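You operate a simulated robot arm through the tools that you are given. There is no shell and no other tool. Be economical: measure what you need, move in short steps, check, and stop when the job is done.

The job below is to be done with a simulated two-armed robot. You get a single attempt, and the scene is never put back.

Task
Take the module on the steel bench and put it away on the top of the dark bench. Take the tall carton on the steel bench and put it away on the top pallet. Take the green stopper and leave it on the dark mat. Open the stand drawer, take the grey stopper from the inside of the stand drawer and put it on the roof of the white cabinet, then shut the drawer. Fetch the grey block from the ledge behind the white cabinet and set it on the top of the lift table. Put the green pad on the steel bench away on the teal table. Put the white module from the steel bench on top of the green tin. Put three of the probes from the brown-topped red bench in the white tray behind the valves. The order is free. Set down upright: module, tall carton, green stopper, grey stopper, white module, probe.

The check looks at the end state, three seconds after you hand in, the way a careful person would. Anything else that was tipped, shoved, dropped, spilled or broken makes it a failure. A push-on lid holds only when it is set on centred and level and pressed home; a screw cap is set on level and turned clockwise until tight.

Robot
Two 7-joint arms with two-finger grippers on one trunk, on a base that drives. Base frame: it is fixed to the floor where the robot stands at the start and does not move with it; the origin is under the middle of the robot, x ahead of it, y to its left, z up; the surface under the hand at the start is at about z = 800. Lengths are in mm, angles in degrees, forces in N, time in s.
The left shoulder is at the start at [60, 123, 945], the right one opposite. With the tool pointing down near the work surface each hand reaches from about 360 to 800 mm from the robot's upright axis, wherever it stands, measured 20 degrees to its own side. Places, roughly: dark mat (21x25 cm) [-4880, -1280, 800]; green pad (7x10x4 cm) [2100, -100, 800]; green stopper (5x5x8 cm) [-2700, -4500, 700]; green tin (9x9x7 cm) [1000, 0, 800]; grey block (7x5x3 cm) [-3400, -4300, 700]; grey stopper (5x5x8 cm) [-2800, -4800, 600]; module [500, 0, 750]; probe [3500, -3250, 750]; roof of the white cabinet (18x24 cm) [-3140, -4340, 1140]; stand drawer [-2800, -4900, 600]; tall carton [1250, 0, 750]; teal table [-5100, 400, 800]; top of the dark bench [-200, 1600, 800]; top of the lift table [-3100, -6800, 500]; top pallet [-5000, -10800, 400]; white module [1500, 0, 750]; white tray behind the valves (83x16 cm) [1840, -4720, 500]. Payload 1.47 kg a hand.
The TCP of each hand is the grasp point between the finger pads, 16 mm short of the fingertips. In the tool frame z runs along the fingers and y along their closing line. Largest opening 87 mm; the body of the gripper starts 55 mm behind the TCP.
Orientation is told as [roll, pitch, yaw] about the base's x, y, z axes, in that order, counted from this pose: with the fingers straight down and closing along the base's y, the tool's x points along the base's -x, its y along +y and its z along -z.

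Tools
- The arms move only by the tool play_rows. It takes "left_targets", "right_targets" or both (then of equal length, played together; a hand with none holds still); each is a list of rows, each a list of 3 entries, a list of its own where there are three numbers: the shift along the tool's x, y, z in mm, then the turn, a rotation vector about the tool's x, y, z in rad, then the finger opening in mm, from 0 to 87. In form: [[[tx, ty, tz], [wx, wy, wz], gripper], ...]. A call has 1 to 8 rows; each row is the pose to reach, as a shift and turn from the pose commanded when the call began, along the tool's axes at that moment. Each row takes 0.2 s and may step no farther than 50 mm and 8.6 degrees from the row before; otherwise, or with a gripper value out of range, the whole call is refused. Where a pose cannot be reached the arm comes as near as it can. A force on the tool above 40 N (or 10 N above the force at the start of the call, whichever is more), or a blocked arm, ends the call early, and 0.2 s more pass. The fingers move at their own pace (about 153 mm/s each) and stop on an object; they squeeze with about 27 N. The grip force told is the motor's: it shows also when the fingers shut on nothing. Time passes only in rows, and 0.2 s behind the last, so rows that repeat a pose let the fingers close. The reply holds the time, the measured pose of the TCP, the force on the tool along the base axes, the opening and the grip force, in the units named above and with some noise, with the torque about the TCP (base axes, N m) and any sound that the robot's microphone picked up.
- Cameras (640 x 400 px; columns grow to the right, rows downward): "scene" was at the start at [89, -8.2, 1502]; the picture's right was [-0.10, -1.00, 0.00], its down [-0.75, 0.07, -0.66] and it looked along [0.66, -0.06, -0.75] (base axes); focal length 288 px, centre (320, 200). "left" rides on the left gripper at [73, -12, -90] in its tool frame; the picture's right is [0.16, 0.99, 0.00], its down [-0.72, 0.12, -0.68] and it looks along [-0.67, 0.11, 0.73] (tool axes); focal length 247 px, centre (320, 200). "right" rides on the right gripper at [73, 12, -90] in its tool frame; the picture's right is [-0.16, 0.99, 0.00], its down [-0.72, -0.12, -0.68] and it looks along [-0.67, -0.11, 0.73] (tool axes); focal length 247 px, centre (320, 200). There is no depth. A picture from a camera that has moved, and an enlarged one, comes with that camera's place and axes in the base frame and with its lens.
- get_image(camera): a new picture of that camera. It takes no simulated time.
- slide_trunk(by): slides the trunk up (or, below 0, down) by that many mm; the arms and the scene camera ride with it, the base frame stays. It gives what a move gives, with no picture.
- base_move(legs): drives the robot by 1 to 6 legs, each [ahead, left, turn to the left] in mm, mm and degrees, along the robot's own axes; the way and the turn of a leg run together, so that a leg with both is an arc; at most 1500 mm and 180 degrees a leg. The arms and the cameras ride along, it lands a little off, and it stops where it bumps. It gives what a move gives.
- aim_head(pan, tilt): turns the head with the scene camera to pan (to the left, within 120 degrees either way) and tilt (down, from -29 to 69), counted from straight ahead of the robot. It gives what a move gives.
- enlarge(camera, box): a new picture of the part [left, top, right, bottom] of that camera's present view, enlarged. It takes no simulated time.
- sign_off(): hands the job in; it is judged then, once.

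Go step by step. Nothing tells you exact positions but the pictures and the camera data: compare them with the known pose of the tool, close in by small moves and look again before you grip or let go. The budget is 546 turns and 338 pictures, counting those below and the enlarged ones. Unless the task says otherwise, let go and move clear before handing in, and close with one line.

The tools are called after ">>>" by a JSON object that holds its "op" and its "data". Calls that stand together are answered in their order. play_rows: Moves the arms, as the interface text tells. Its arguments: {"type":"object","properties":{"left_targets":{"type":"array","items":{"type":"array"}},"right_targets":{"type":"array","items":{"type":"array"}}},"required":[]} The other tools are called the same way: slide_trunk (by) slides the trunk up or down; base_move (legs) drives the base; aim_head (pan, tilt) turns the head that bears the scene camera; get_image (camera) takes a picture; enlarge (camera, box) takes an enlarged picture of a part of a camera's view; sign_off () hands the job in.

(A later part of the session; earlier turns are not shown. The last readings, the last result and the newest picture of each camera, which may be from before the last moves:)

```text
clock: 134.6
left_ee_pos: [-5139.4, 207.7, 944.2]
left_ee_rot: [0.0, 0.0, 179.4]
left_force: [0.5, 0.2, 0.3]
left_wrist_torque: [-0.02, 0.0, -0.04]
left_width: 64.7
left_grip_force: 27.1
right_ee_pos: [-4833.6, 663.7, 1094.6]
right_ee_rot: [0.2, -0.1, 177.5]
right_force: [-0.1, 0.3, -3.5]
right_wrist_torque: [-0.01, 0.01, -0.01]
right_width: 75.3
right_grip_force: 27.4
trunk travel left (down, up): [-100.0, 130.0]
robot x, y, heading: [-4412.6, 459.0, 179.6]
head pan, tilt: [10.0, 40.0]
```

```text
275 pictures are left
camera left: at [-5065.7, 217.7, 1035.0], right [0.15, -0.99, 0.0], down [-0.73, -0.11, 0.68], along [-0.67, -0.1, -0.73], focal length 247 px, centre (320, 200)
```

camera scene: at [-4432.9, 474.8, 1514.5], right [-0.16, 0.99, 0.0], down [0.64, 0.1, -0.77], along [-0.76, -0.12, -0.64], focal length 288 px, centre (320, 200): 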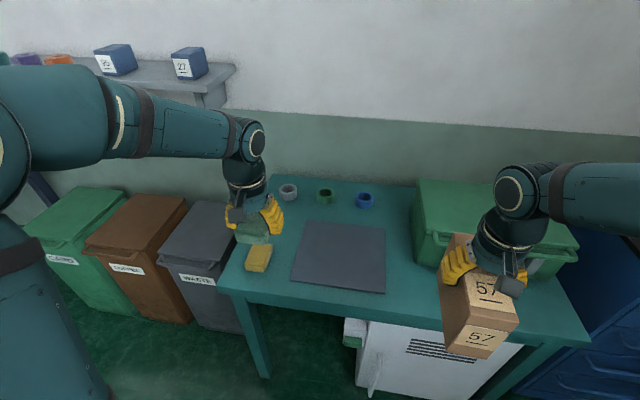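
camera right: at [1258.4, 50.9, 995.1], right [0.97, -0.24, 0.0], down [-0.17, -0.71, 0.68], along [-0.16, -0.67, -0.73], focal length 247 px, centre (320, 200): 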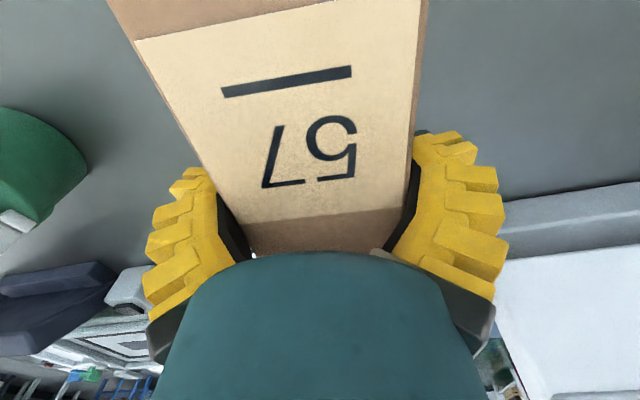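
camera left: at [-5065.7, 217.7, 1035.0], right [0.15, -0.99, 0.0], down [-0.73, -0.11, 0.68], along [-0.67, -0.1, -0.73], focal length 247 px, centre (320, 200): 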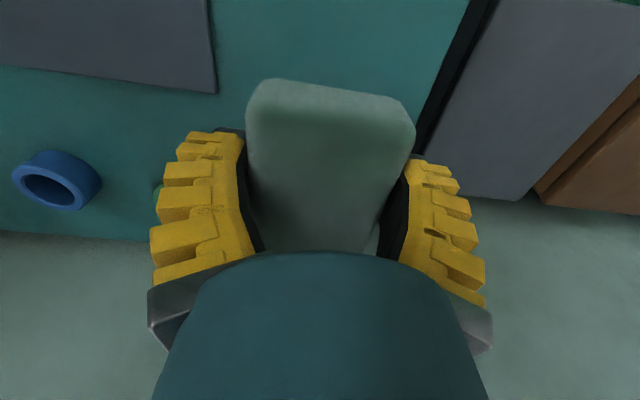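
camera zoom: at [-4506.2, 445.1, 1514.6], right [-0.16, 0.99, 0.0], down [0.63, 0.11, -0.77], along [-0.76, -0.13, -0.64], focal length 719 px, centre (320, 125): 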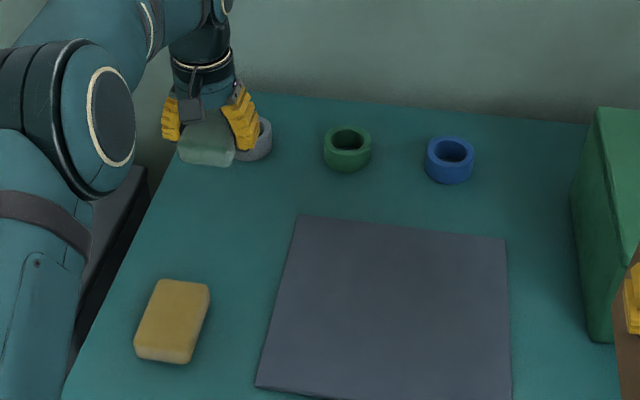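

>>> {"op": "play_rows", "data": {"left_targets": [[[0, 0, 45], [0, 0, 0], 0], [[0, 0, 90], [0, 0, 0], 0], [[0, 0, 114], [0, 0, 0], 0], [[0, 0, 120], [0, 0, 0], 0], [[0, 0, 123], [0, 0, 0], 0]]}}

```text
clock: 135.8
left_ee_pos: [-5138.6, 205.6, 818.9]
left_ee_rot: [-0.1, 0.0, 179.2]
left_force: [0.0, 0.9, 0.0]
left_wrist_torque: [0.0, -0.01, 0.04]
left_width: 64.8
left_grip_force: 27.5
right_ee_pos: [-4834.6, 664.9, 1094.4]
right_ee_rot: [0.0, -0.2, 177.6]
right_force: [0.4, -0.6, -4.2]
right_wrist_torque: [0.0, -0.03, 0.02]
right_width: 74.8
right_grip_force: 27.1
trunk travel left (down, up): [-100.0, 130.0]
robot x, y, heading: [-4416.4, 460.3, 179.4]
head pan, tilt: [10.0, 40.0]
```

>>> {"op": "play_rows", "data": {"left_targets": [[[0, 0, 3], [0, 0, 0], 0], [[0, 0, 6], [0, 0, 0], 0], [[0, 0, 9], [0, 0, 0], 0], [[0, 0, 12], [0, 0, 0], 0]]}}

>>> {"op": "get_image", "data": {"camera": "left"}}

```text
clock: 136.8
left_ee_pos: [-5139.1, 206.7, 809.7]
left_ee_rot: [0.0, 0.1, 179.2]
left_force: [-0.9, 0.0, -0.6]
left_wrist_torque: [0.0, 0.0, 0.0]
left_width: 64.7
left_grip_force: 27.2
right_ee_pos: [-4833.6, 663.4, 1093.9]
right_ee_rot: [0.1, -0.1, 177.6]
right_force: [0.3, -0.4, -4.1]
right_wrist_torque: [-0.01, -0.03, -0.01]
right_width: 75.1
right_grip_force: 26.5
trunk travel left (down, up): [-100.0, 130.0]
robot x, y, heading: [-4415.3, 456.7, 179.5]
head pan, tilt: [10.0, 40.0]
```

```text
274 pictures are left
camera left: at [-5065.9, 216.4, 899.1], right [0.15, -0.99, 0.0], down [-0.73, -0.11, 0.68], along [-0.67, -0.1, -0.73], focal length 247 px, centre (320, 200)
```

left: 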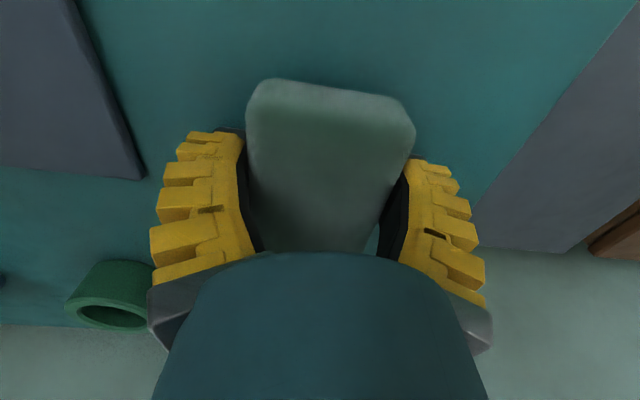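

>>> {"op": "play_rows", "data": {"left_targets": [[[0, 0, 4], [0, 0, 0], 0], [[0, 0, 8], [0, 0, 0], 0], [[0, 0, 12], [0, 0, 0], 0], [[0, 0, 16], [0, 0, 0], 0]]}}

```text
clock: 137.8
left_ee_pos: [-5139.4, 206.3, 798.6]
left_ee_rot: [0.1, -0.5, 179.3]
left_force: [-2.2, -3.3, 31.6]
left_wrist_torque: [-0.07, 0.0, 0.02]
left_width: 67.8
left_grip_force: 26.9
right_ee_pos: [-4832.3, 665.7, 1095.8]
right_ee_rot: [0.2, -0.4, 177.6]
right_force: [0.9, -0.1, -4.7]
right_wrist_torque: [-0.03, 0.02, -0.02]
right_width: 75.1
right_grip_force: 27.1
trunk travel left (down, up): [-100.0, 130.0]
robot x, y, heading: [-4411.8, 459.4, 179.4]
head pan, tilt: [10.0, 40.0]
```

Contact made; releasing and rising.

>>> {"op": "play_rows", "data": {"left_targets": [[[0, 0, -3], [0, 0, 0], 0], [[0, 0, -3], [0, 0, 0], 85], [[0, 0, -3], [0, 0, 0], 87], [[0, 0, -3], [0, 0, 0], 87], [[0, 0, -45], [0, 0, 0], 87], [[0, 0, -90], [0, 0, 0], 87], [[0, 0, -140], [0, 0, 0], 87], [[0, 0, -190], [0, 0, 0], 87]]}}

>>> {"op": "get_image", "data": {"camera": "left"}}

```text
clock: 139.6
left_ee_pos: [-5137.8, 209.3, 984.2]
left_ee_rot: [0.1, 0.1, 179.1]
left_force: [-0.5, -0.1, -0.2]
left_wrist_torque: [0.0, 0.02, 0.0]
left_width: 87.0
left_grip_force: 0.1
right_ee_pos: [-4833.2, 664.0, 1095.4]
right_ee_rot: [0.1, -0.3, 177.4]
right_force: [-0.6, -0.5, -4.4]
right_wrist_torque: [0.04, 0.01, 0.0]
right_width: 74.7
right_grip_force: 27.1
trunk travel left (down, up): [-100.0, 130.0]
robot x, y, heading: [-4412.2, 456.1, 179.4]
head pan, tilt: [10.0, 40.0]
```

```text
273 pictures are left
camera left: at [-5065.3, 218.4, 1074.0], right [0.14, -0.99, 0.0], down [-0.73, -0.11, 0.68], along [-0.67, -0.1, -0.73], focal length 247 px, centre (320, 200)
```

left: 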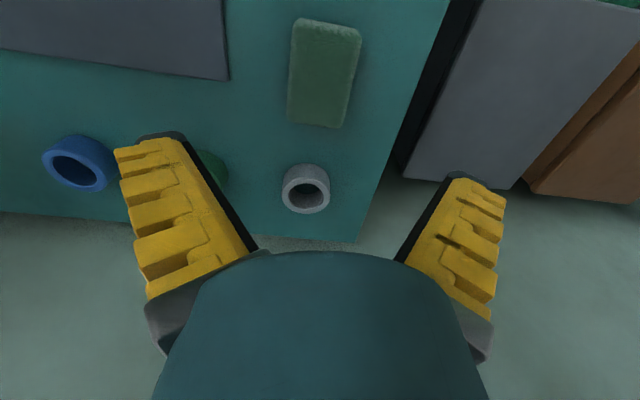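

The pad is on the teal table. I'll retract the left arm, check the carton, back away and face -y.

>>> {"op": "play_rows", "data": {"left_targets": [[[45, 0, -20], [0, 0, 0], 87], [[90, 0, -40], [0, 0, 0], 87], [[135, 0, -60], [0, 0, 0], 87], [[180, 0, -80], [0, 0, 0], 87], [[225, 0, -100], [0, 0, 0], 87], [[270, 0, -110], [0, 0, 0], 87]]}}

>>> {"op": "base_move", "data": {"legs": [[-500, 0, 0], [0, 0, 90]]}}

>>> {"op": "aim_head", "data": {"pan": 0, "tilt": 20}}

>>> {"op": "get_image", "data": {"camera": "scene"}}

>>> {"op": "get_image", "data": {"camera": "right"}}

```text
clock: 140.9
left_ee_pos: [-4867.3, 200.5, 1093.6]
left_ee_rot: [0.0, 0.0, 179.2]
left_force: [-0.5, -0.1, 0.6]
left_wrist_torque: [-0.03, 0.01, 0.01]
left_width: 87.1
left_grip_force: 0.1
right_ee_pos: [-4832.5, 664.2, 1095.7]
right_ee_rot: [0.2, -0.4, 177.6]
right_force: [0.7, -0.9, -4.4]
right_wrist_torque: [-0.01, 0.03, -0.03]
right_width: 74.9
right_grip_force: 27.2
trunk travel left (down, up): [-100.0, 130.0]
robot x, y, heading: [-4413.5, 458.4, 179.5]
head pan, tilt: [10.0, 40.0]
```

```text
clock: 147.8
left_ee_pos: [-3645.7, -3.5, 1092.9]
left_ee_rot: [0.0, -0.1, -91.3]
left_force: [-0.7, 0.4, 0.3]
left_wrist_torque: [-0.03, 0.03, -0.01]
left_width: 87.1
left_grip_force: 0.0
right_ee_pos: [-4107.0, 35.6, 1095.2]
right_ee_rot: [0.1, -0.3, -93.1]
right_force: [-0.7, -0.2, -4.7]
right_wrist_torque: [0.0, 0.0, -0.02]
right_width: 74.4
right_grip_force: 26.8
trunk travel left (down, up): [-100.0, 130.0]
robot x, y, heading: [-3897.7, 454.0, -91.0]
head pan, tilt: [10.0, 40.0]
```

```text
clock: 148.6
left_ee_pos: [-3645.8, -3.8, 1092.4]
left_ee_rot: [0.0, -0.1, -91.2]
left_force: [0.5, -0.2, -1.1]
left_wrist_torque: [-0.01, -0.02, 0.01]
left_width: 87.2
left_grip_force: 0.0
right_ee_pos: [-4108.5, 35.1, 1095.0]
right_ee_rot: [0.1, -0.2, -93.0]
right_force: [0.5, -0.3, -4.8]
right_wrist_torque: [0.01, 0.01, 0.02]
right_width: 74.3
right_grip_force: 26.8
trunk travel left (down, up): [-100.0, 130.0]
robot x, y, heading: [-3903.3, 454.9, -91.0]
head pan, tilt: [0.0, 20.0]
```

```text
272 pictures are left
camera scene: at [-3901.3, 350.8, 1545.9], right [-1.0, 0.02, 0.0], down [0.01, 0.34, -0.94], along [-0.02, -0.94, -0.34], focal length 288 px, centre (320, 200)
```

scene: 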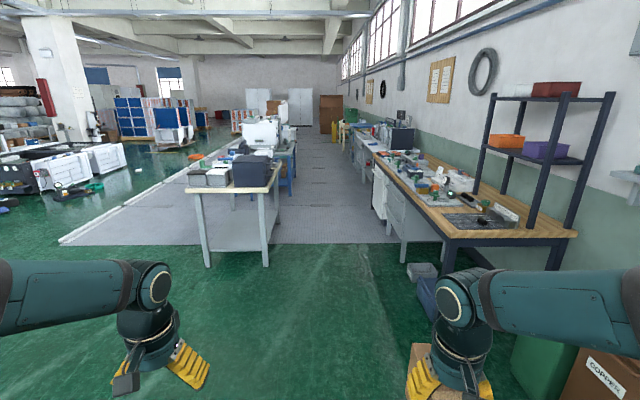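

```text
271 pictures are left
camera right: at [-4092.0, 109.1, 1184.1], right [0.98, -0.21, 0.0], down [-0.15, -0.71, 0.68], along [-0.14, -0.67, -0.73], focal length 247 px, centre (320, 200)
```

right: 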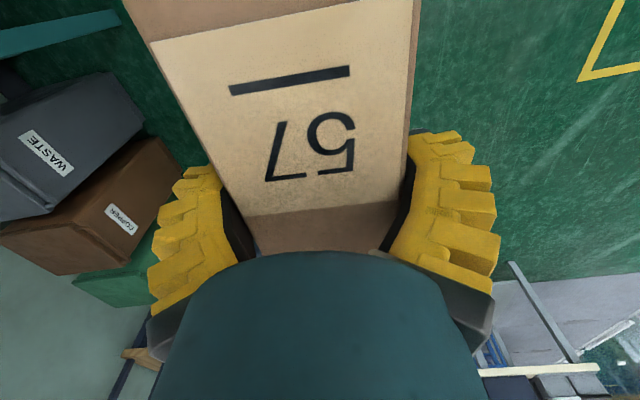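

The carton has slipped a few mm in the grip but is still secure. An aisle centred on x ≈ -4120 leads towards the pallet, so I'll drive down it.

>>> {"op": "base_move", "data": {"legs": [[0, -210, 1], [1500, 0, 0], [1500, 0, 0]]}}

>>> {"op": "get_image", "data": {"camera": "scene"}}

```text
clock: 165.1
left_ee_pos: [-3847.0, -3005.7, 1092.5]
left_ee_rot: [0.0, 0.1, -90.2]
left_force: [0.2, 0.1, -0.1]
left_wrist_torque: [0.03, 0.05, -0.02]
left_width: 87.1
left_grip_force: 0.0
right_ee_pos: [-4309.8, -2973.9, 1095.0]
right_ee_rot: [0.1, -0.2, -92.0]
right_force: [-0.6, -0.3, -4.7]
right_wrist_torque: [0.03, 0.01, 0.0]
right_width: 73.6
right_grip_force: 27.2
trunk travel left (down, up): [-100.0, 130.0]
robot x, y, heading: [-4108.9, -2550.2, -90.0]
head pan, tilt: [0.0, 20.0]
```

```text
270 pictures are left
camera scene: at [-4108.7, -2655.9, 1546.0], right [-1.0, 0.0, 0.0], down [0.0, 0.34, -0.94], along [0.0, -0.94, -0.34], focal length 288 px, centre (320, 200)
```

scene: 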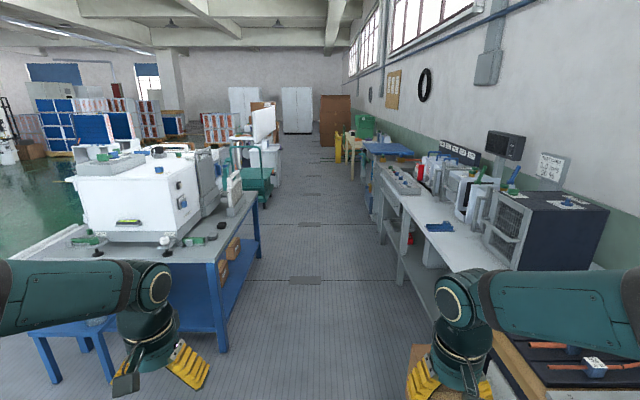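

>>> {"op": "base_move", "data": {"legs": [[1500, 0, 0], [1500, 0, 0], [1500, 0, 0]]}}

>>> {"op": "get_image", "data": {"camera": "scene"}}

```text
clock: 186.8
left_ee_pos: [-3839.8, -7535.1, 1092.9]
left_ee_rot: [0.0, 0.0, -90.1]
left_force: [0.7, -0.1, -0.4]
left_wrist_torque: [0.01, 0.01, 0.02]
left_width: 87.1
left_grip_force: 0.1
right_ee_pos: [-4303.5, -7505.4, 1095.3]
right_ee_rot: [0.1, -0.2, -91.9]
right_force: [0.6, 0.5, -4.3]
right_wrist_torque: [0.02, -0.01, -0.01]
right_width: 72.2
right_grip_force: 27.1
trunk travel left (down, up): [-100.0, 130.0]
robot x, y, heading: [-4102.6, -7083.2, -89.8]
head pan, tilt: [0.0, 20.0]
```

```text
269 pictures are left
camera scene: at [-4102.6, -7187.2, 1546.0], right [-1.0, 0.0, 0.0], down [0.0, 0.34, -0.94], along [0.0, -0.94, -0.34], focal length 288 px, centre (320, 200)
```

scene: 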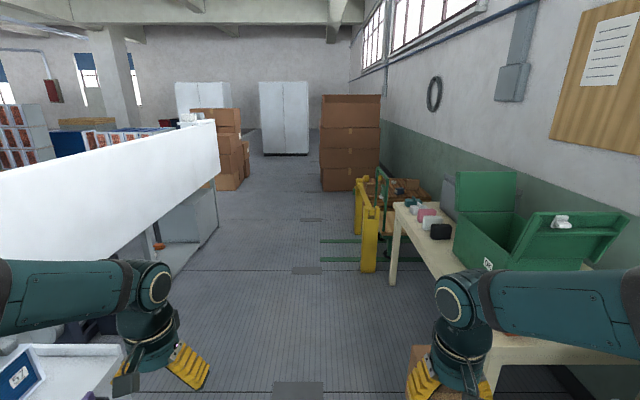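

>>> {"op": "enlarge", "data": {"camera": "scene", "box": [310, 140, 470, 280]}}

```text
2.86 times, centred on (390, 210) of scene
camera zoom: at [-4102.6, -7187.2, 1546.0], right [-1.0, 0.0, 0.0], down [0.0, 0.34, -0.94], along [0.0, -0.94, -0.34], focal length 821 px, centre (120, 171)
```

zoom: 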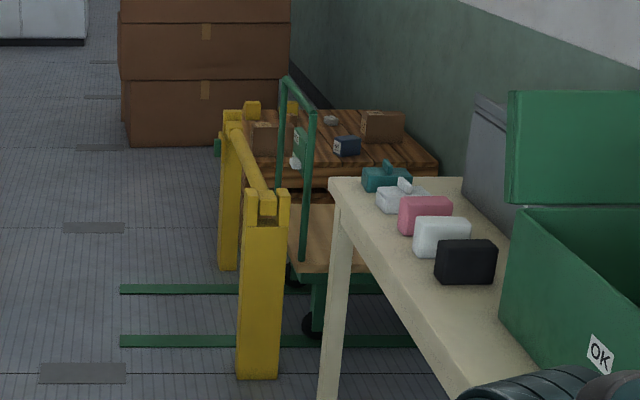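

The pallet stands beyond the yellow barrier, reachable from the aisle. I'll drive down level with it and turn to face it.

>>> {"op": "base_move", "data": {"legs": [[1500, 0, 0], [1500, 0, 0], [600, 0, 0], [0, 0, -90]]}}

>>> {"op": "aim_head", "data": {"pan": 0, "tilt": 40}}

>>> {"op": "get_image", "data": {"camera": "scene"}}

```text
clock: 207.9
left_ee_pos: [-4484.4, -10967.0, 1092.6]
left_ee_rot: [0.0, 0.0, -176.3]
left_force: [-0.3, -0.2, 0.6]
left_wrist_torque: [0.04, 0.0, 0.01]
left_width: 87.0
left_grip_force: 0.1
right_ee_pos: [-4485.8, -10501.7, 1094.0]
right_ee_rot: [0.1, -0.1, -178.0]
right_force: [-0.3, 0.1, -4.7]
right_wrist_torque: [0.02, -0.04, 0.0]
right_width: 71.4
right_grip_force: 27.0
trunk travel left (down, up): [-100.0, 130.0]
robot x, y, heading: [-4048.3, -10672.0, -175.9]
head pan, tilt: [0.0, 20.0]
```

```text
clock: 208.7
left_ee_pos: [-4484.8, -10967.1, 1091.9]
left_ee_rot: [0.0, 0.0, -176.4]
left_force: [-0.6, 0.4, -0.1]
left_wrist_torque: [-0.03, 0.01, -0.01]
left_width: 86.8
left_grip_force: 0.0
right_ee_pos: [-4485.6, -10501.2, 1095.3]
right_ee_rot: [0.1, -0.1, -178.0]
right_force: [0.1, -0.4, -4.9]
right_wrist_torque: [0.01, -0.07, 0.01]
right_width: 71.2
right_grip_force: 26.5
trunk travel left (down, up): [-100.0, 130.0]
robot x, y, heading: [-4048.3, -10673.7, -176.4]
head pan, tilt: [0.0, 40.0]
```

```text
267 pictures are left
camera scene: at [-4144.1, -10680.0, 1514.7], right [-0.07, 1.0, 0.0], down [0.64, 0.04, -0.77], along [-0.76, -0.05, -0.64], focal length 288 px, centre (320, 200)
```

scene: 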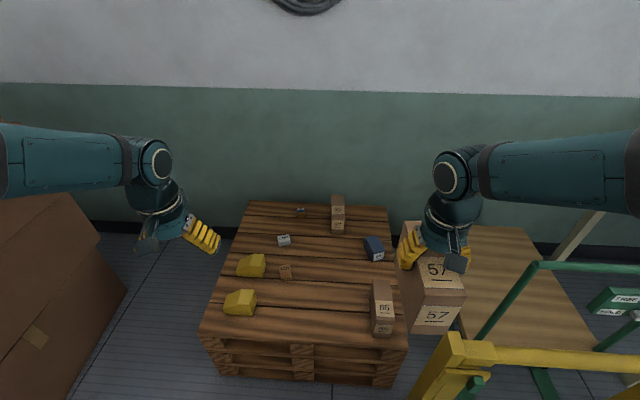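

The pallet's front centre is free at about [-4760, -10730]. I'll square up and move closer.

>>> {"op": "base_move", "data": {"legs": [[130, 190, -3.5]]}}

>>> {"op": "slide_trunk", "data": {"by": -95}}

>>> {"op": "aim_head", "data": {"pan": -5, "tilt": 50}}

>>> {"op": "get_image", "data": {"camera": "scene"}}

>>> {"op": "get_image", "data": {"camera": "right"}}

```text
clock: 211.1
left_ee_pos: [-4626.1, -11135.2, 1092.3]
left_ee_rot: [0.1, 0.0, 179.9]
left_force: [-0.2, -0.2, 0.5]
left_wrist_torque: [0.01, -0.05, 0.02]
left_width: 87.1
left_grip_force: 0.1
right_ee_pos: [-4595.2, -10670.6, 1095.1]
right_ee_rot: [0.2, -0.2, 178.1]
right_force: [-0.2, -0.2, -4.4]
right_wrist_torque: [0.0, -0.03, -0.04]
right_width: 71.4
right_grip_force: 26.8
trunk travel left (down, up): [-100.0, 130.0]
robot x, y, heading: [-4175.0, -10870.8, -179.7]
head pan, tilt: [0.0, 40.0]
```

```text
clock: 212.3
left_ee_pos: [-4625.3, -11134.2, 998.1]
left_ee_rot: [0.0, 0.0, 179.9]
left_force: [0.4, 0.3, 0.9]
left_wrist_torque: [-0.02, -0.01, -0.02]
left_width: 87.2
left_grip_force: 0.0
right_ee_pos: [-4595.4, -10670.3, 1001.1]
right_ee_rot: [0.1, -0.2, 178.1]
right_force: [-0.1, 0.1, -5.1]
right_wrist_torque: [-0.01, -0.01, 0.03]
right_width: 71.3
right_grip_force: 27.2
trunk travel left (down, up): [-5.0, 225.0]
robot x, y, heading: [-4172.6, -10866.4, -179.9]
head pan, tilt: [0.0, 40.0]
```

```text
clock: 213.1
left_ee_pos: [-4625.8, -11134.1, 998.0]
left_ee_rot: [0.0, 0.0, 179.9]
left_force: [0.3, -0.1, -0.1]
left_wrist_torque: [0.01, 0.0, 0.0]
left_width: 87.1
left_grip_force: 0.0
right_ee_pos: [-4596.4, -10671.3, 999.9]
right_ee_rot: [0.1, -0.2, 178.0]
right_force: [0.8, 0.4, -4.9]
right_wrist_torque: [0.03, -0.02, 0.0]
right_width: 71.2
right_grip_force: 27.4
trunk travel left (down, up): [-5.0, 225.0]
robot x, y, heading: [-4175.7, -10869.5, -179.9]
head pan, tilt: [-5.0, 50.0]
```

```text
266 pictures are left
camera scene: at [-4258.8, -10863.9, 1405.5], right [0.08, 1.0, 0.0], down [0.76, -0.07, -0.64], along [-0.64, 0.05, -0.77], focal length 288 px, centre (320, 200)
```

scene: 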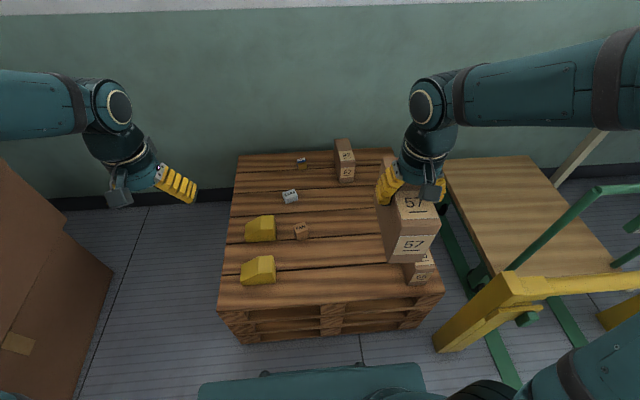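

```text
265 pictures are left
camera right: at [-4522.1, -10683.4, 1089.1], right [-0.19, -0.98, 0.0], down [-0.72, 0.14, 0.68], along [-0.67, 0.13, -0.73], focal length 247 px, centre (320, 200)
```

right: 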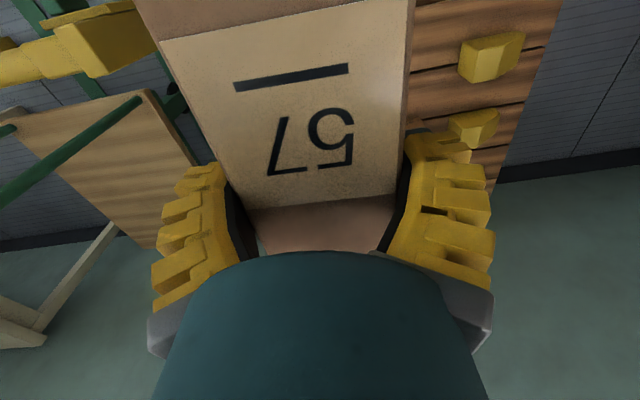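

The carton has slipped about 14 mm in the grip. I'll move it over the free spot and begin lowering.

>>> {"op": "play_rows", "data": {"right_targets": [[[-43, 19, 0], [0, 0, 0], 0], [[-86, 37, 0], [0, 0, 0], 0], [[-129, 56, 0], [0, 0, 0], 0], [[-172, 75, 0], [0, 0, 0], 0], [[-172, 75, 48], [0, 0, 0], 0], [[-172, 75, 96], [0, 0, 0], 0], [[-172, 75, 144], [0, 0, 0], 0], [[-172, 75, 192], [0, 0, 0], 0]]}}

>>> {"op": "play_rows", "data": {"right_targets": [[[0, 0, 48], [0, 0, 0], 0], [[0, 0, 96], [0, 0, 0], 0], [[0, 0, 144], [0, 0, 0], 0], [[0, 0, 192], [0, 0, 0], 0], [[0, 0, 222], [0, 0, 0], 0]]}}

>>> {"op": "get_image", "data": {"camera": "scene"}}

```text
clock: 214.9
left_ee_pos: [-4626.7, -11134.5, 997.2]
left_ee_rot: [-0.1, 0.2, 180.0]
left_force: [-0.6, -0.2, -0.5]
left_wrist_torque: [0.0, 0.0, 0.01]
left_width: 86.6
left_grip_force: 0.0
right_ee_pos: [-4770.0, -10739.7, 805.2]
right_ee_rot: [0.0, -0.3, 178.1]
right_force: [-0.4, 0.4, -3.6]
right_wrist_torque: [0.02, -0.04, -0.02]
right_width: 71.1
right_grip_force: 26.9
trunk travel left (down, up): [-5.0, 225.0]
robot x, y, heading: [-4172.7, -10867.9, -180.0]
head pan, tilt: [-5.0, 50.0]
```

```text
clock: 216.1
left_ee_pos: [-4626.0, -11134.6, 996.6]
left_ee_rot: [0.0, 0.0, 179.9]
left_force: [-1.0, -0.5, -0.3]
left_wrist_torque: [-0.03, -0.02, 0.01]
left_width: 87.1
left_grip_force: 0.1
right_ee_pos: [-4769.7, -10742.0, 585.6]
right_ee_rot: [0.1, -0.3, 178.1]
right_force: [-0.1, -0.2, -4.0]
right_wrist_torque: [0.0, -0.04, 0.01]
right_width: 71.0
right_grip_force: 26.6
trunk travel left (down, up): [-5.0, 225.0]
robot x, y, heading: [-4172.2, -10870.5, -179.8]
head pan, tilt: [-5.0, 50.0]
```

```text
264 pictures are left
camera scene: at [-4259.1, -10863.8, 1405.4], right [0.09, 1.0, 0.0], down [0.76, -0.07, -0.64], along [-0.64, 0.05, -0.77], focal length 288 px, centre (320, 200)
```

scene: 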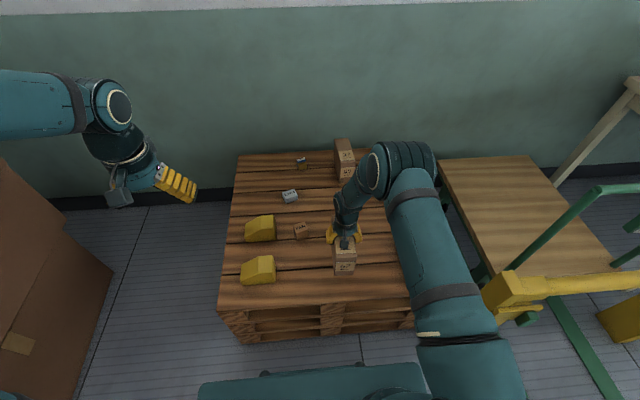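

>>> {"op": "play_rows", "data": {"right_targets": [[[0, 0, 30], [0, 0, 0], 0], [[0, 0, 45], [0, 0, 0], 0], [[0, 0, 52], [0, 0, 0], 0], [[0, 0, 52], [0, 0, 0], 0]]}}

>>> {"op": "enlarge", "data": {"camera": "scene", "box": [260, 190, 420, 310]}}

```text
clock: 217.1
left_ee_pos: [-4625.2, -11134.8, 997.8]
left_ee_rot: [-0.1, 0.0, 179.9]
left_force: [0.7, 0.0, 0.4]
left_wrist_torque: [-0.01, 0.01, -0.01]
left_width: 87.0
left_grip_force: 0.1
right_ee_pos: [-4772.2, -10740.7, 535.6]
right_ee_rot: [0.1, -0.4, 178.1]
right_force: [1.3, -0.9, -0.3]
right_wrist_torque: [0.11, 0.33, 0.06]
right_width: 71.1
right_grip_force: 27.3
trunk travel left (down, up): [-5.0, 225.0]
robot x, y, heading: [-4175.0, -10865.0, -179.7]
head pan, tilt: [-5.0, 50.0]
```

```text
3.33 times, centred on (340, 250) of scene
camera zoom: at [-4258.4, -10864.0, 1405.5], right [0.09, 1.0, 0.0], down [0.76, -0.07, -0.64], along [-0.64, 0.05, -0.77], focal length 958 px, centre (253, 33)
```

zoom: 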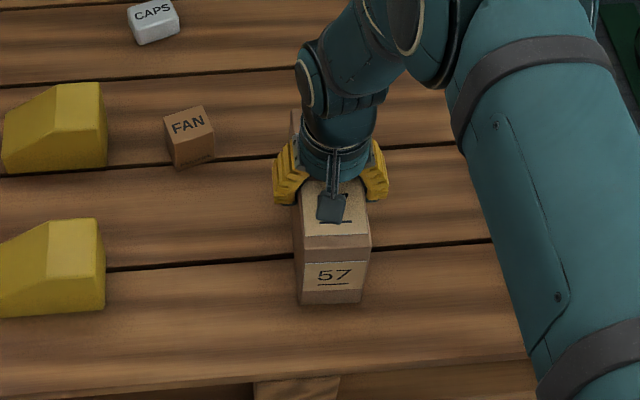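

It's starting to touch. I'll lower a little more.

>>> {"op": "play_rows", "data": {"right_targets": [[[0, 0, 3], [0, 0, 0], 0], [[0, 0, 6], [0, 0, 0], 0], [[0, 0, 6], [0, 0, 0], 0]]}}

```text
clock: 217.9
left_ee_pos: [-4623.7, -11134.8, 999.0]
left_ee_rot: [0.0, -0.1, 179.9]
left_force: [0.6, 0.1, -0.2]
left_wrist_torque: [-0.05, -0.05, 0.0]
left_width: 87.0
left_grip_force: 0.2
right_ee_pos: [-4773.5, -10741.1, 530.7]
right_ee_rot: [0.1, -0.6, 178.1]
right_force: [1.6, -2.8, 31.4]
right_wrist_torque: [-0.03, 0.02, -0.04]
right_width: 72.8
right_grip_force: 26.6
trunk travel left (down, up): [-5.0, 225.0]
robot x, y, heading: [-4172.7, -10870.7, -180.0]
head pan, tilt: [-5.0, 50.0]
```

Firmly seated. Release and rise.

>>> {"op": "play_rows", "data": {"right_targets": [[[0, 0, -3], [0, 0, 0], 0], [[0, 0, -3], [0, 0, 0], 87], [[0, 0, -3], [0, 0, 0], 87], [[0, 0, -3], [0, 0, 0], 87], [[0, 0, -30], [0, 0, 0], 87], [[0, 0, -70], [0, 0, 0], 87], [[0, 0, -115], [0, 0, 0], 87], [[0, 0, -160], [0, 0, 0], 87]]}}

>>> {"op": "enlarge", "data": {"camera": "scene", "box": [260, 150, 460, 300]}}

>>> {"op": "get_image", "data": {"camera": "right"}}

```text
clock: 219.7
left_ee_pos: [-4623.5, -11133.6, 997.3]
left_ee_rot: [0.1, 0.1, 179.9]
left_force: [-0.1, -0.2, -0.7]
left_wrist_torque: [0.04, -0.03, 0.0]
left_width: 87.1
left_grip_force: 0.0
right_ee_pos: [-4770.1, -10740.1, 690.1]
right_ee_rot: [0.1, -0.3, 178.0]
right_force: [-0.7, -0.1, -0.1]
right_wrist_torque: [0.01, 0.0, 0.02]
right_width: 87.0
right_grip_force: 0.1
trunk travel left (down, up): [-5.0, 225.0]
robot x, y, heading: [-4172.7, -10869.4, -179.9]
head pan, tilt: [-5.0, 50.0]
```

```text
2.67 times, centred on (360, 225) of scene
camera zoom: at [-4258.0, -10864.0, 1405.5], right [0.09, 1.0, 0.0], down [0.76, -0.07, -0.64], along [-0.64, 0.05, -0.77], focal length 767 px, centre (213, 133)
```

zoom: 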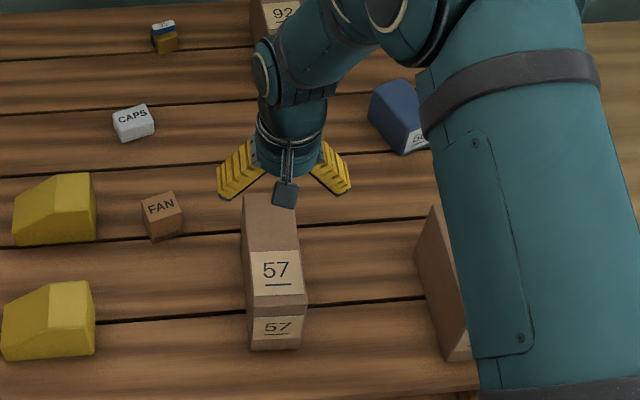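

```text
261 pictures are left
camera right: at [-4696.3, -10753.7, 780.0], right [-0.19, -0.98, 0.0], down [-0.72, 0.14, 0.68], along [-0.67, 0.13, -0.73], focal length 247 px, centre (320, 200)
```

right: 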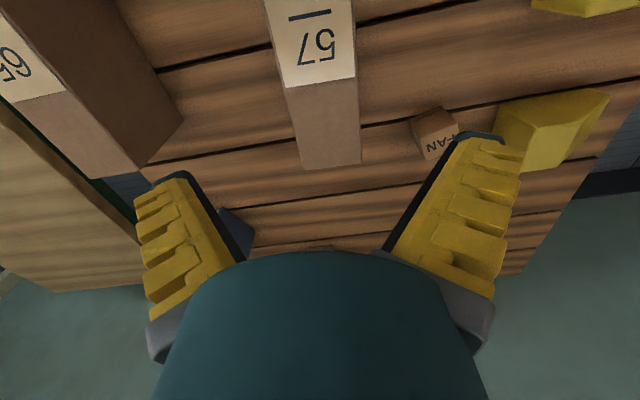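

The carton stands upright on the pallet. I'll raise the arm and trunk, back out, and drive north up the aisle towards the cabinet.

>>> {"op": "play_rows", "data": {"right_targets": [[[0, 0, -48], [0, 0, 0], 87], [[0, 0, -96], [0, 0, 0], 87], [[0, 0, -144], [0, 0, 0], 87], [[40, 0, -172], [0, 0, 0], 87], [[80, 0, -200], [0, 0, 0], 87], [[120, 0, -228], [0, 0, 0], 87], [[160, -20, -256], [0, 0, 0], 87], [[200, -40, -280], [0, 0, 0], 87]]}}

>>> {"op": "slide_trunk", "data": {"by": 95}}

>>> {"op": "base_move", "data": {"legs": [[-80, 0, 0], [0, 0, -90], [1500, 0, 0], [1500, 0, 0], [1000, 0, 0]]}}

>>> {"op": "aim_head", "data": {"pan": -15, "tilt": 25}}

>>> {"op": "get_image", "data": {"camera": "scene"}}

```text
refused: row 7 steps farther than a row can; nothing moved
```

```text
clock: 221.0
left_ee_pos: [-4627.3, -11134.2, 1092.2]
left_ee_rot: [0.0, -0.1, 179.9]
left_force: [0.3, 0.6, -0.4]
left_wrist_torque: [-0.02, -0.03, 0.03]
left_width: 87.1
left_grip_force: 0.1
right_ee_pos: [-4770.6, -10740.8, 785.2]
right_ee_rot: [0.1, -0.2, 178.2]
right_force: [-0.1, 1.4, 0.0]
right_wrist_torque: [0.0, 0.0, -0.02]
right_width: 86.8
right_grip_force: 0.0
trunk travel left (down, up): [-100.0, 130.0]
robot x, y, heading: [-4178.0, -10870.2, -180.0]
head pan, tilt: [-5.0, 50.0]
```

```text
clock: 244.7
left_ee_pos: [-4419.2, -6429.3, 1092.5]
left_ee_rot: [0.1, 0.0, 91.5]
left_force: [0.3, 0.2, -0.1]
left_wrist_torque: [-0.02, 0.0, -0.01]
left_width: 87.1
left_grip_force: 0.0
right_ee_pos: [-4028.5, -6274.4, 786.1]
right_ee_rot: [0.1, -0.2, 89.6]
right_force: [-0.1, -1.5, 0.4]
right_wrist_torque: [-0.05, 0.02, 0.02]
right_width: 87.1
right_grip_force: 0.1
trunk travel left (down, up): [-100.0, 130.0]
robot x, y, heading: [-4145.7, -6879.1, 91.8]
head pan, tilt: [-5.0, 50.0]
```

```text
clock: 245.6
left_ee_pos: [-4418.4, -6431.4, 1092.5]
left_ee_rot: [0.0, -0.1, 91.4]
left_force: [0.4, 0.0, 0.2]
left_wrist_torque: [-0.01, 0.04, 0.01]
left_width: 87.1
left_grip_force: 0.0
right_ee_pos: [-4029.4, -6275.0, 785.3]
right_ee_rot: [0.1, -0.2, 89.6]
right_force: [-0.5, -0.1, 0.0]
right_wrist_torque: [0.01, -0.01, 0.0]
right_width: 87.1
right_grip_force: 0.1
trunk travel left (down, up): [-100.0, 130.0]
robot x, y, heading: [-4144.3, -6875.2, 91.6]
head pan, tilt: [-15.0, 25.0]
```

```text
260 pictures are left
camera scene: at [-4120.5, -6776.5, 1537.9], right [0.97, -0.23, 0.0], down [-0.1, -0.41, -0.91], along [0.21, 0.88, -0.42], focal length 288 px, centre (320, 200)
```

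scene: 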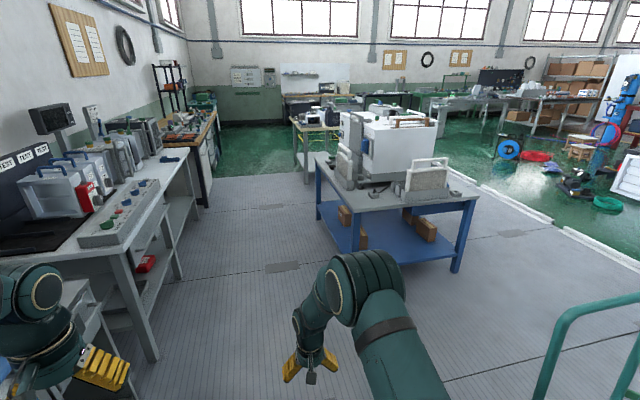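

The arm move was refused, but the base drove anyway with that arm low. Nothing was bumped. I'll fold the right arm properly now.

>>> {"op": "play_rows", "data": {"right_targets": [[[0, 0, -48], [0, 0, 0], 87], [[0, 0, -96], [0, 0, 0], 87], [[0, 0, -144], [0, 0, 0], 87], [[25, -10, -186], [0, 0, 0], 87], [[50, -20, -226], [0, 0, 0], 87], [[80, -30, -262], [0, 0, 0], 87], [[120, -40, -286], [0, 0, 0], 87], [[160, -50, -300], [0, 0, 0], 87]]}}

>>> {"op": "enlarge", "data": {"camera": "scene", "box": [280, 80, 520, 280]}}

```text
clock: 247.4
left_ee_pos: [-4418.1, -6431.7, 1093.0]
left_ee_rot: [0.0, -0.1, 91.5]
left_force: [0.0, -0.5, -0.3]
left_wrist_torque: [0.0, 0.03, -0.01]
left_width: 87.0
left_grip_force: 0.1
right_ee_pos: [-3977.4, -6434.4, 1083.0]
right_ee_rot: [0.1, -0.2, 89.6]
right_force: [0.3, -0.5, 0.4]
right_wrist_torque: [0.01, 0.01, 0.01]
right_width: 87.1
right_grip_force: 0.0
trunk travel left (down, up): [-100.0, 130.0]
robot x, y, heading: [-4143.0, -6871.6, 91.5]
head pan, tilt: [-15.0, 25.0]
```

```text
2.00 times, centred on (400, 180) of scene
camera zoom: at [-4119.8, -6778.0, 1538.1], right [0.97, -0.23, 0.0], down [-0.1, -0.41, -0.91], along [0.21, 0.88, -0.42], focal length 575 px, centre (160, 240)
```

zoom: 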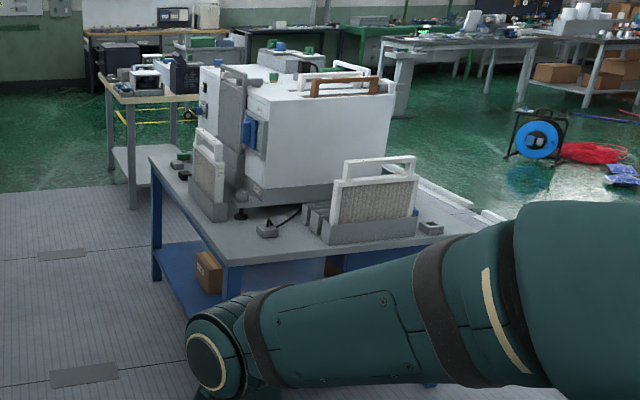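

>>> {"op": "base_move", "data": {"legs": [[1500, 0, -1.5], [350, 0, 0]]}}

>>> {"op": "aim_head", "data": {"pan": -80, "tilt": 30}}

>>> {"op": "get_image", "data": {"camera": "scene"}}

```text
clock: 256.8
left_ee_pos: [-4440.2, -4548.0, 1091.7]
left_ee_rot: [0.0, 0.1, 90.4]
left_force: [-0.5, -0.3, -1.0]
left_wrist_torque: [0.0, 0.01, -0.01]
left_width: 86.6
left_grip_force: 0.1
right_ee_pos: [-3998.3, -4558.1, 1082.9]
right_ee_rot: [0.0, -0.2, 88.6]
right_force: [-0.3, -0.6, 0.9]
right_wrist_torque: [-0.05, 0.01, 0.0]
right_width: 87.1
right_grip_force: 0.0
trunk travel left (down, up): [-100.0, 130.0]
robot x, y, heading: [-4171.3, -4997.9, 90.5]
head pan, tilt: [-15.0, 25.0]
```

```text
clock: 258.1
left_ee_pos: [-4440.0, -4548.8, 1092.5]
left_ee_rot: [-0.1, 0.0, 90.3]
left_force: [-1.1, 0.6, 0.2]
left_wrist_torque: [-0.04, -0.02, -0.02]
left_width: 87.2
left_grip_force: 0.0
right_ee_pos: [-3998.9, -4558.6, 1083.4]
right_ee_rot: [0.1, -0.2, 88.6]
right_force: [0.0, 0.1, 0.3]
right_wrist_torque: [-0.02, -0.01, 0.0]
right_width: 87.1
right_grip_force: 0.0
trunk travel left (down, up): [-100.0, 130.0]
robot x, y, heading: [-4169.6, -4995.3, 90.5]
head pan, tilt: [-80.0, 30.0]
```

```text
258 pictures are left
camera scene: at [-4081.3, -4971.5, 1530.0], right [0.19, -0.98, 0.0], down [-0.49, -0.09, -0.87], along [0.85, 0.16, -0.5], focal length 288 px, centre (320, 200)
```

scene: 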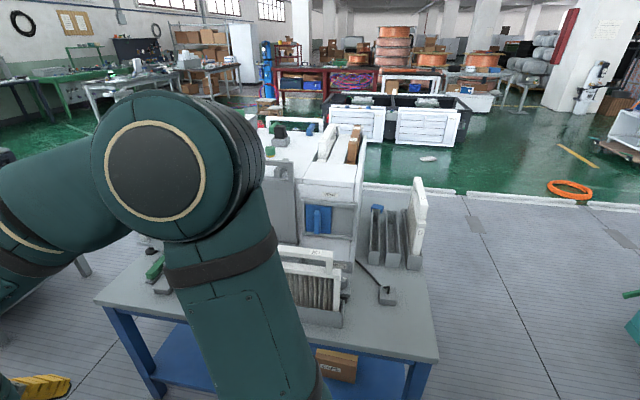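

>>> {"op": "base_move", "data": {"legs": [[500, 0, 0], [0, 0, -90]]}}

>>> {"op": "aim_head", "data": {"pan": 0, "tilt": 40}}

>>> {"op": "get_image", "data": {"camera": "scene"}}

```text
clock: 265.0
left_ee_pos: [-3722.9, -4228.5, 1092.7]
left_ee_rot: [0.0, 0.0, -0.5]
left_force: [-0.3, -0.2, -0.2]
left_wrist_torque: [0.01, -0.01, 0.0]
left_width: 86.8
left_grip_force: 0.0
right_ee_pos: [-3740.3, -4669.4, 1083.2]
right_ee_rot: [0.1, -0.2, -2.3]
right_force: [0.5, 0.9, 0.9]
right_wrist_torque: [0.03, -0.02, 0.03]
right_width: 86.9
right_grip_force: 0.1
trunk travel left (down, up): [-100.0, 130.0]
robot x, y, heading: [-4176.6, -4485.8, -0.4]
head pan, tilt: [-80.0, 30.0]
```

```text
clock: 266.5
left_ee_pos: [-3723.0, -4229.0, 1092.5]
left_ee_rot: [0.1, 0.0, -0.4]
left_force: [0.7, 0.7, 0.5]
left_wrist_torque: [0.0, -0.01, 0.0]
left_width: 86.8
left_grip_force: 0.1
right_ee_pos: [-3740.0, -4669.7, 1082.6]
right_ee_rot: [0.0, -0.2, -2.3]
right_force: [0.8, 1.3, -0.1]
right_wrist_torque: [0.01, -0.03, 0.01]
right_width: 87.0
right_grip_force: 0.0
trunk travel left (down, up): [-100.0, 130.0]
robot x, y, heading: [-4179.3, -4490.3, -0.1]
head pan, tilt: [0.0, 40.0]
```

```text
257 pictures are left
camera scene: at [-4080.3, -4491.2, 1514.6], right [-0.01, -1.0, 0.0], down [-0.64, 0.0, -0.77], along [0.77, 0.0, -0.64], focal length 288 px, centre (320, 200)
```

scene: 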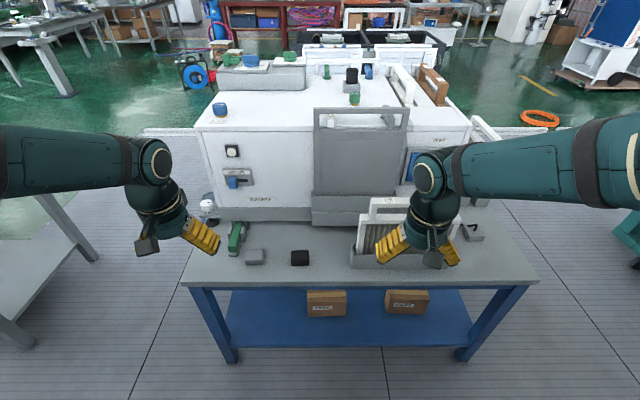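

>>> {"op": "enlarge", "data": {"camera": "scene", "box": [180, 30, 420, 180]}}

>>> {"op": "enlarge", "data": {"camera": "scene", "box": [180, 170, 420, 320]}}

>>> {"op": "enlarge", "data": {"camera": "scene", "box": [320, 30, 560, 180]}}

```text
2.67 times, centred on (300, 105) of scene
camera zoom: at [-4080.3, -4491.2, 1514.6], right [-0.01, -1.0, 0.0], down [-0.64, 0.0, -0.77], along [0.77, 0.0, -0.64], focal length 767 px, centre (373, 453)
```

zoom: 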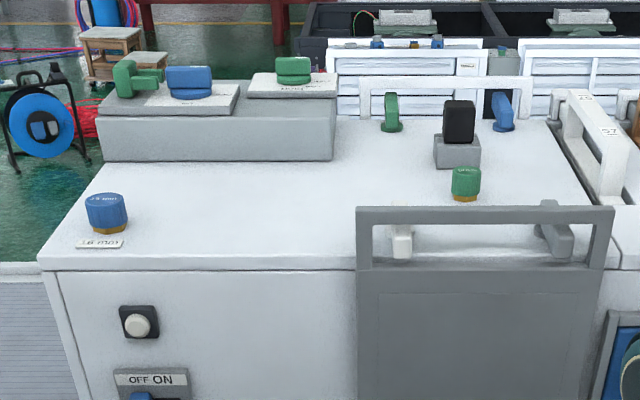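

```text
2.67 times, centred on (300, 245) of scene
camera zoom: at [-4080.3, -4491.2, 1514.6], right [-0.01, -1.0, 0.0], down [-0.64, 0.0, -0.77], along [0.77, 0.0, -0.64], focal length 767 px, centre (373, 80)
```

zoom: 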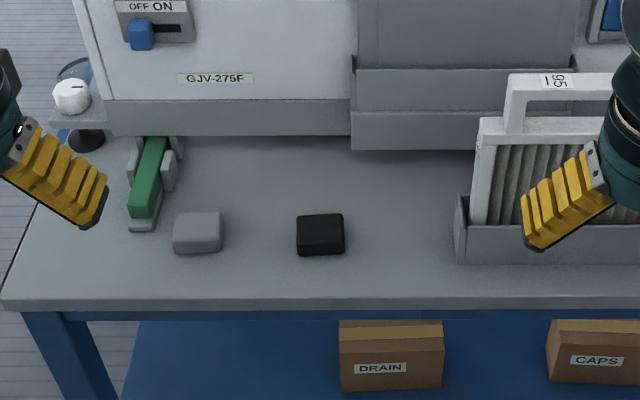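

```text
2.67 times, centred on (440, 105) of scene
camera zoom: at [-4080.3, -4491.2, 1514.6], right [-0.01, -1.0, 0.0], down [-0.64, 0.0, -0.77], along [0.77, 0.0, -0.64], focal length 767 px, centre (0, 453)
```

zoom: 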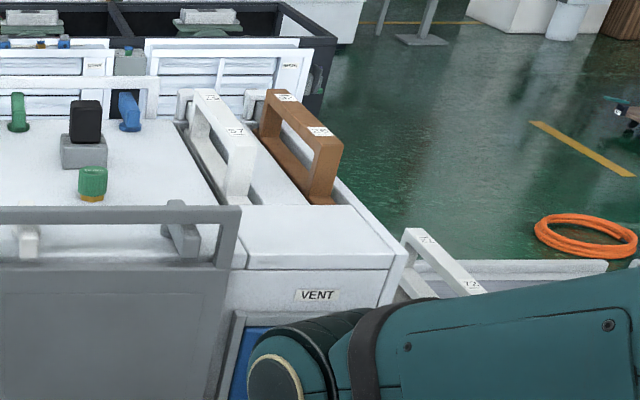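

The light-grey block lies on the table ledge next to a black one, near [-3420, -4255]. I'll move closer and bring the left hand over it.

>>> {"op": "base_move", "data": {"legs": [[150, 0, 0]]}}

>>> {"op": "get_image", "data": {"camera": "left"}}

>>> {"op": "aim_head", "data": {"pan": 15, "tilt": 50}}

>>> {"op": "get_image", "data": {"camera": "scene"}}

```text
clock: 267.9
left_ee_pos: [-3573.6, -4232.1, 1092.4]
left_ee_rot: [0.0, 0.1, -0.7]
left_force: [0.8, -0.4, -0.1]
left_wrist_torque: [0.0, 0.01, -0.01]
left_width: 87.2
left_grip_force: 0.1
right_ee_pos: [-3591.2, -4672.7, 1083.0]
right_ee_rot: [0.1, 0.0, -2.5]
right_force: [-0.1, -0.4, 0.6]
right_wrist_torque: [0.02, 0.03, 0.0]
right_width: 86.8
right_grip_force: 0.1
trunk travel left (down, up): [-100.0, 130.0]
robot x, y, heading: [-4030.6, -4490.0, -0.8]
head pan, tilt: [0.0, 40.0]
```

```text
253 pictures are left
camera left: at [-3645.4, -4242.9, 1181.9], right [-0.15, 0.99, 0.0], down [0.73, 0.11, 0.68], along [0.67, 0.1, -0.73], focal length 247 px, centre (320, 200)
```

left: 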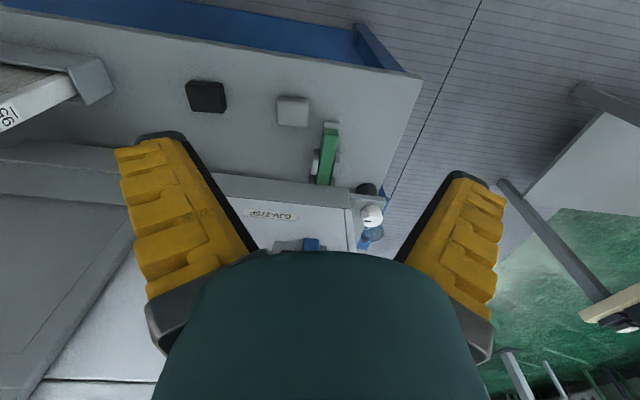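

```text
clock: 268.7
left_ee_pos: [-3574.2, -4231.7, 1092.5]
left_ee_rot: [0.0, -0.1, -0.9]
left_force: [0.4, -0.2, -0.7]
left_wrist_torque: [-0.02, 0.02, -0.03]
left_width: 87.1
left_grip_force: 0.0
right_ee_pos: [-3592.9, -4672.2, 1084.1]
right_ee_rot: [0.1, -0.1, -2.5]
right_force: [0.5, -0.6, 0.2]
right_wrist_torque: [-0.03, 0.0, -0.02]
right_width: 86.8
right_grip_force: 0.0
trunk travel left (down, up): [-100.0, 130.0]
robot x, y, heading: [-4032.3, -4490.8, -0.3]
head pan, tilt: [15.0, 50.0]
```

```text
252 pictures are left
camera scene: at [-3943.1, -4472.5, 1500.5], right [0.25, -0.97, 0.0], down [-0.74, -0.19, -0.64], along [0.62, 0.16, -0.77], focal length 288 px, centre (320, 200)
```

scene: 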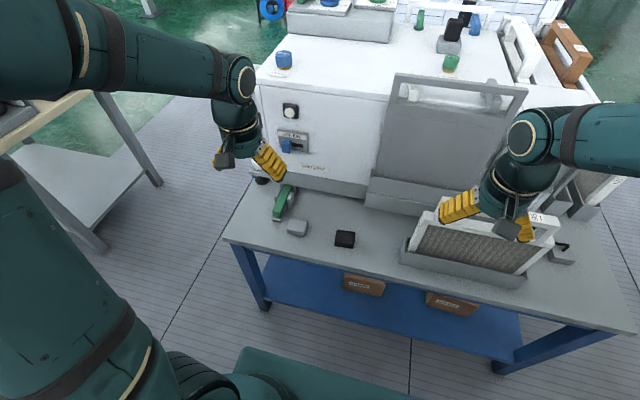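

The block's top is at about [-3445, -4266, 718]. I'll lower the left hand over it.

>>> {"op": "play_rows", "data": {"left_targets": [[[-32, -8, 30], [0, 0, 0], 85], [[-64, -16, 60], [0, 0, 0], 85], [[-96, -25, 90], [0, 0, 0], 85], [[-128, -33, 120], [0, 0, 0], 85], [[-128, -33, 165], [0, 0, 0], 85], [[-128, -33, 210], [0, 0, 0], 85], [[-128, -33, 255], [0, 0, 0], 85], [[-128, -33, 290], [0, 0, 0], 85]]}}

>>> {"op": "enlarge", "data": {"camera": "left", "box": [160, 0, 480, 200]}}

```text
clock: 270.5
left_ee_pos: [-3445.7, -4268.2, 801.0]
left_ee_rot: [0.0, 0.1, -0.6]
left_force: [0.0, -0.7, 0.0]
left_wrist_torque: [0.04, 0.01, 0.0]
left_width: 85.7
left_grip_force: 0.1
right_ee_pos: [-3593.1, -4671.9, 1083.4]
right_ee_rot: [0.0, -0.2, -2.5]
right_force: [-0.4, 0.1, 0.3]
right_wrist_torque: [-0.02, 0.01, 0.01]
right_width: 87.0
right_grip_force: 0.1
trunk travel left (down, up): [-100.0, 130.0]
robot x, y, heading: [-4032.2, -4491.3, -0.0]
head pan, tilt: [15.0, 50.0]
```

```text
2.00 times, centred on (320, 100) of left
camera zoom: at [-3519.0, -4279.5, 891.2], right [-0.15, 0.99, 0.0], down [0.72, 0.11, 0.68], along [0.67, 0.1, -0.73], focal length 494 px, centre (320, 400)
```

zoom: 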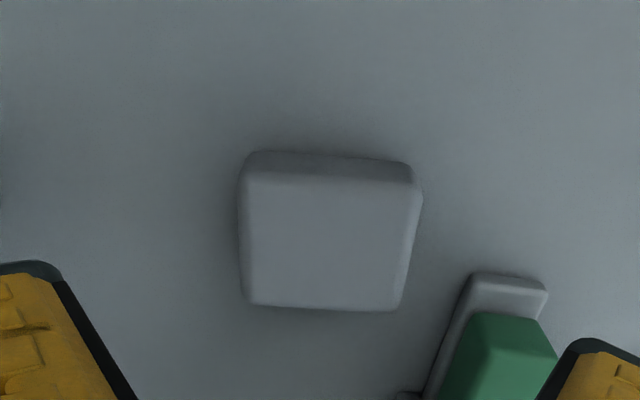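

>>> {"op": "play_rows", "data": {"left_targets": [[[-10, 3, 30], [0, 0, -0.1], 87], [[-10, 3, 65], [0, 0, -0.1], 87], [[-10, 3, 82], [0, 0, -0.1], 87], [[-10, 3, 88], [0, 0, -0.1], 87], [[-10, 3, 91], [0, 0, -0.1], 87]]}}

>>> {"op": "get_image", "data": {"camera": "left"}}

```text
clock: 271.7
left_ee_pos: [-3435.4, -4263.8, 710.8]
left_ee_rot: [0.0, 0.0, 5.0]
left_force: [-0.1, 0.1, 0.3]
left_wrist_torque: [-0.07, 0.0, 0.0]
left_width: 86.9
left_grip_force: 0.0
right_ee_pos: [-3592.8, -4672.1, 1083.2]
right_ee_rot: [0.1, -0.2, -2.5]
right_force: [-0.2, -0.1, 0.8]
right_wrist_torque: [-0.02, 0.01, 0.02]
right_width: 87.0
right_grip_force: 0.0
trunk travel left (down, up): [-100.0, 130.0]
robot x, y, heading: [-4029.7, -4491.3, -0.5]
head pan, tilt: [15.0, 50.0]
```

```text
250 pictures are left
camera left: at [-3507.8, -4281.9, 801.0], right [-0.24, 0.97, 0.0], down [0.71, 0.18, 0.68], along [0.66, 0.17, -0.73], focal length 247 px, centre (320, 200)
```

left: 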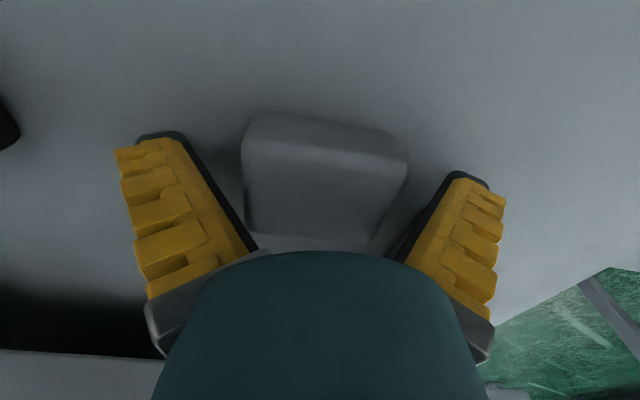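

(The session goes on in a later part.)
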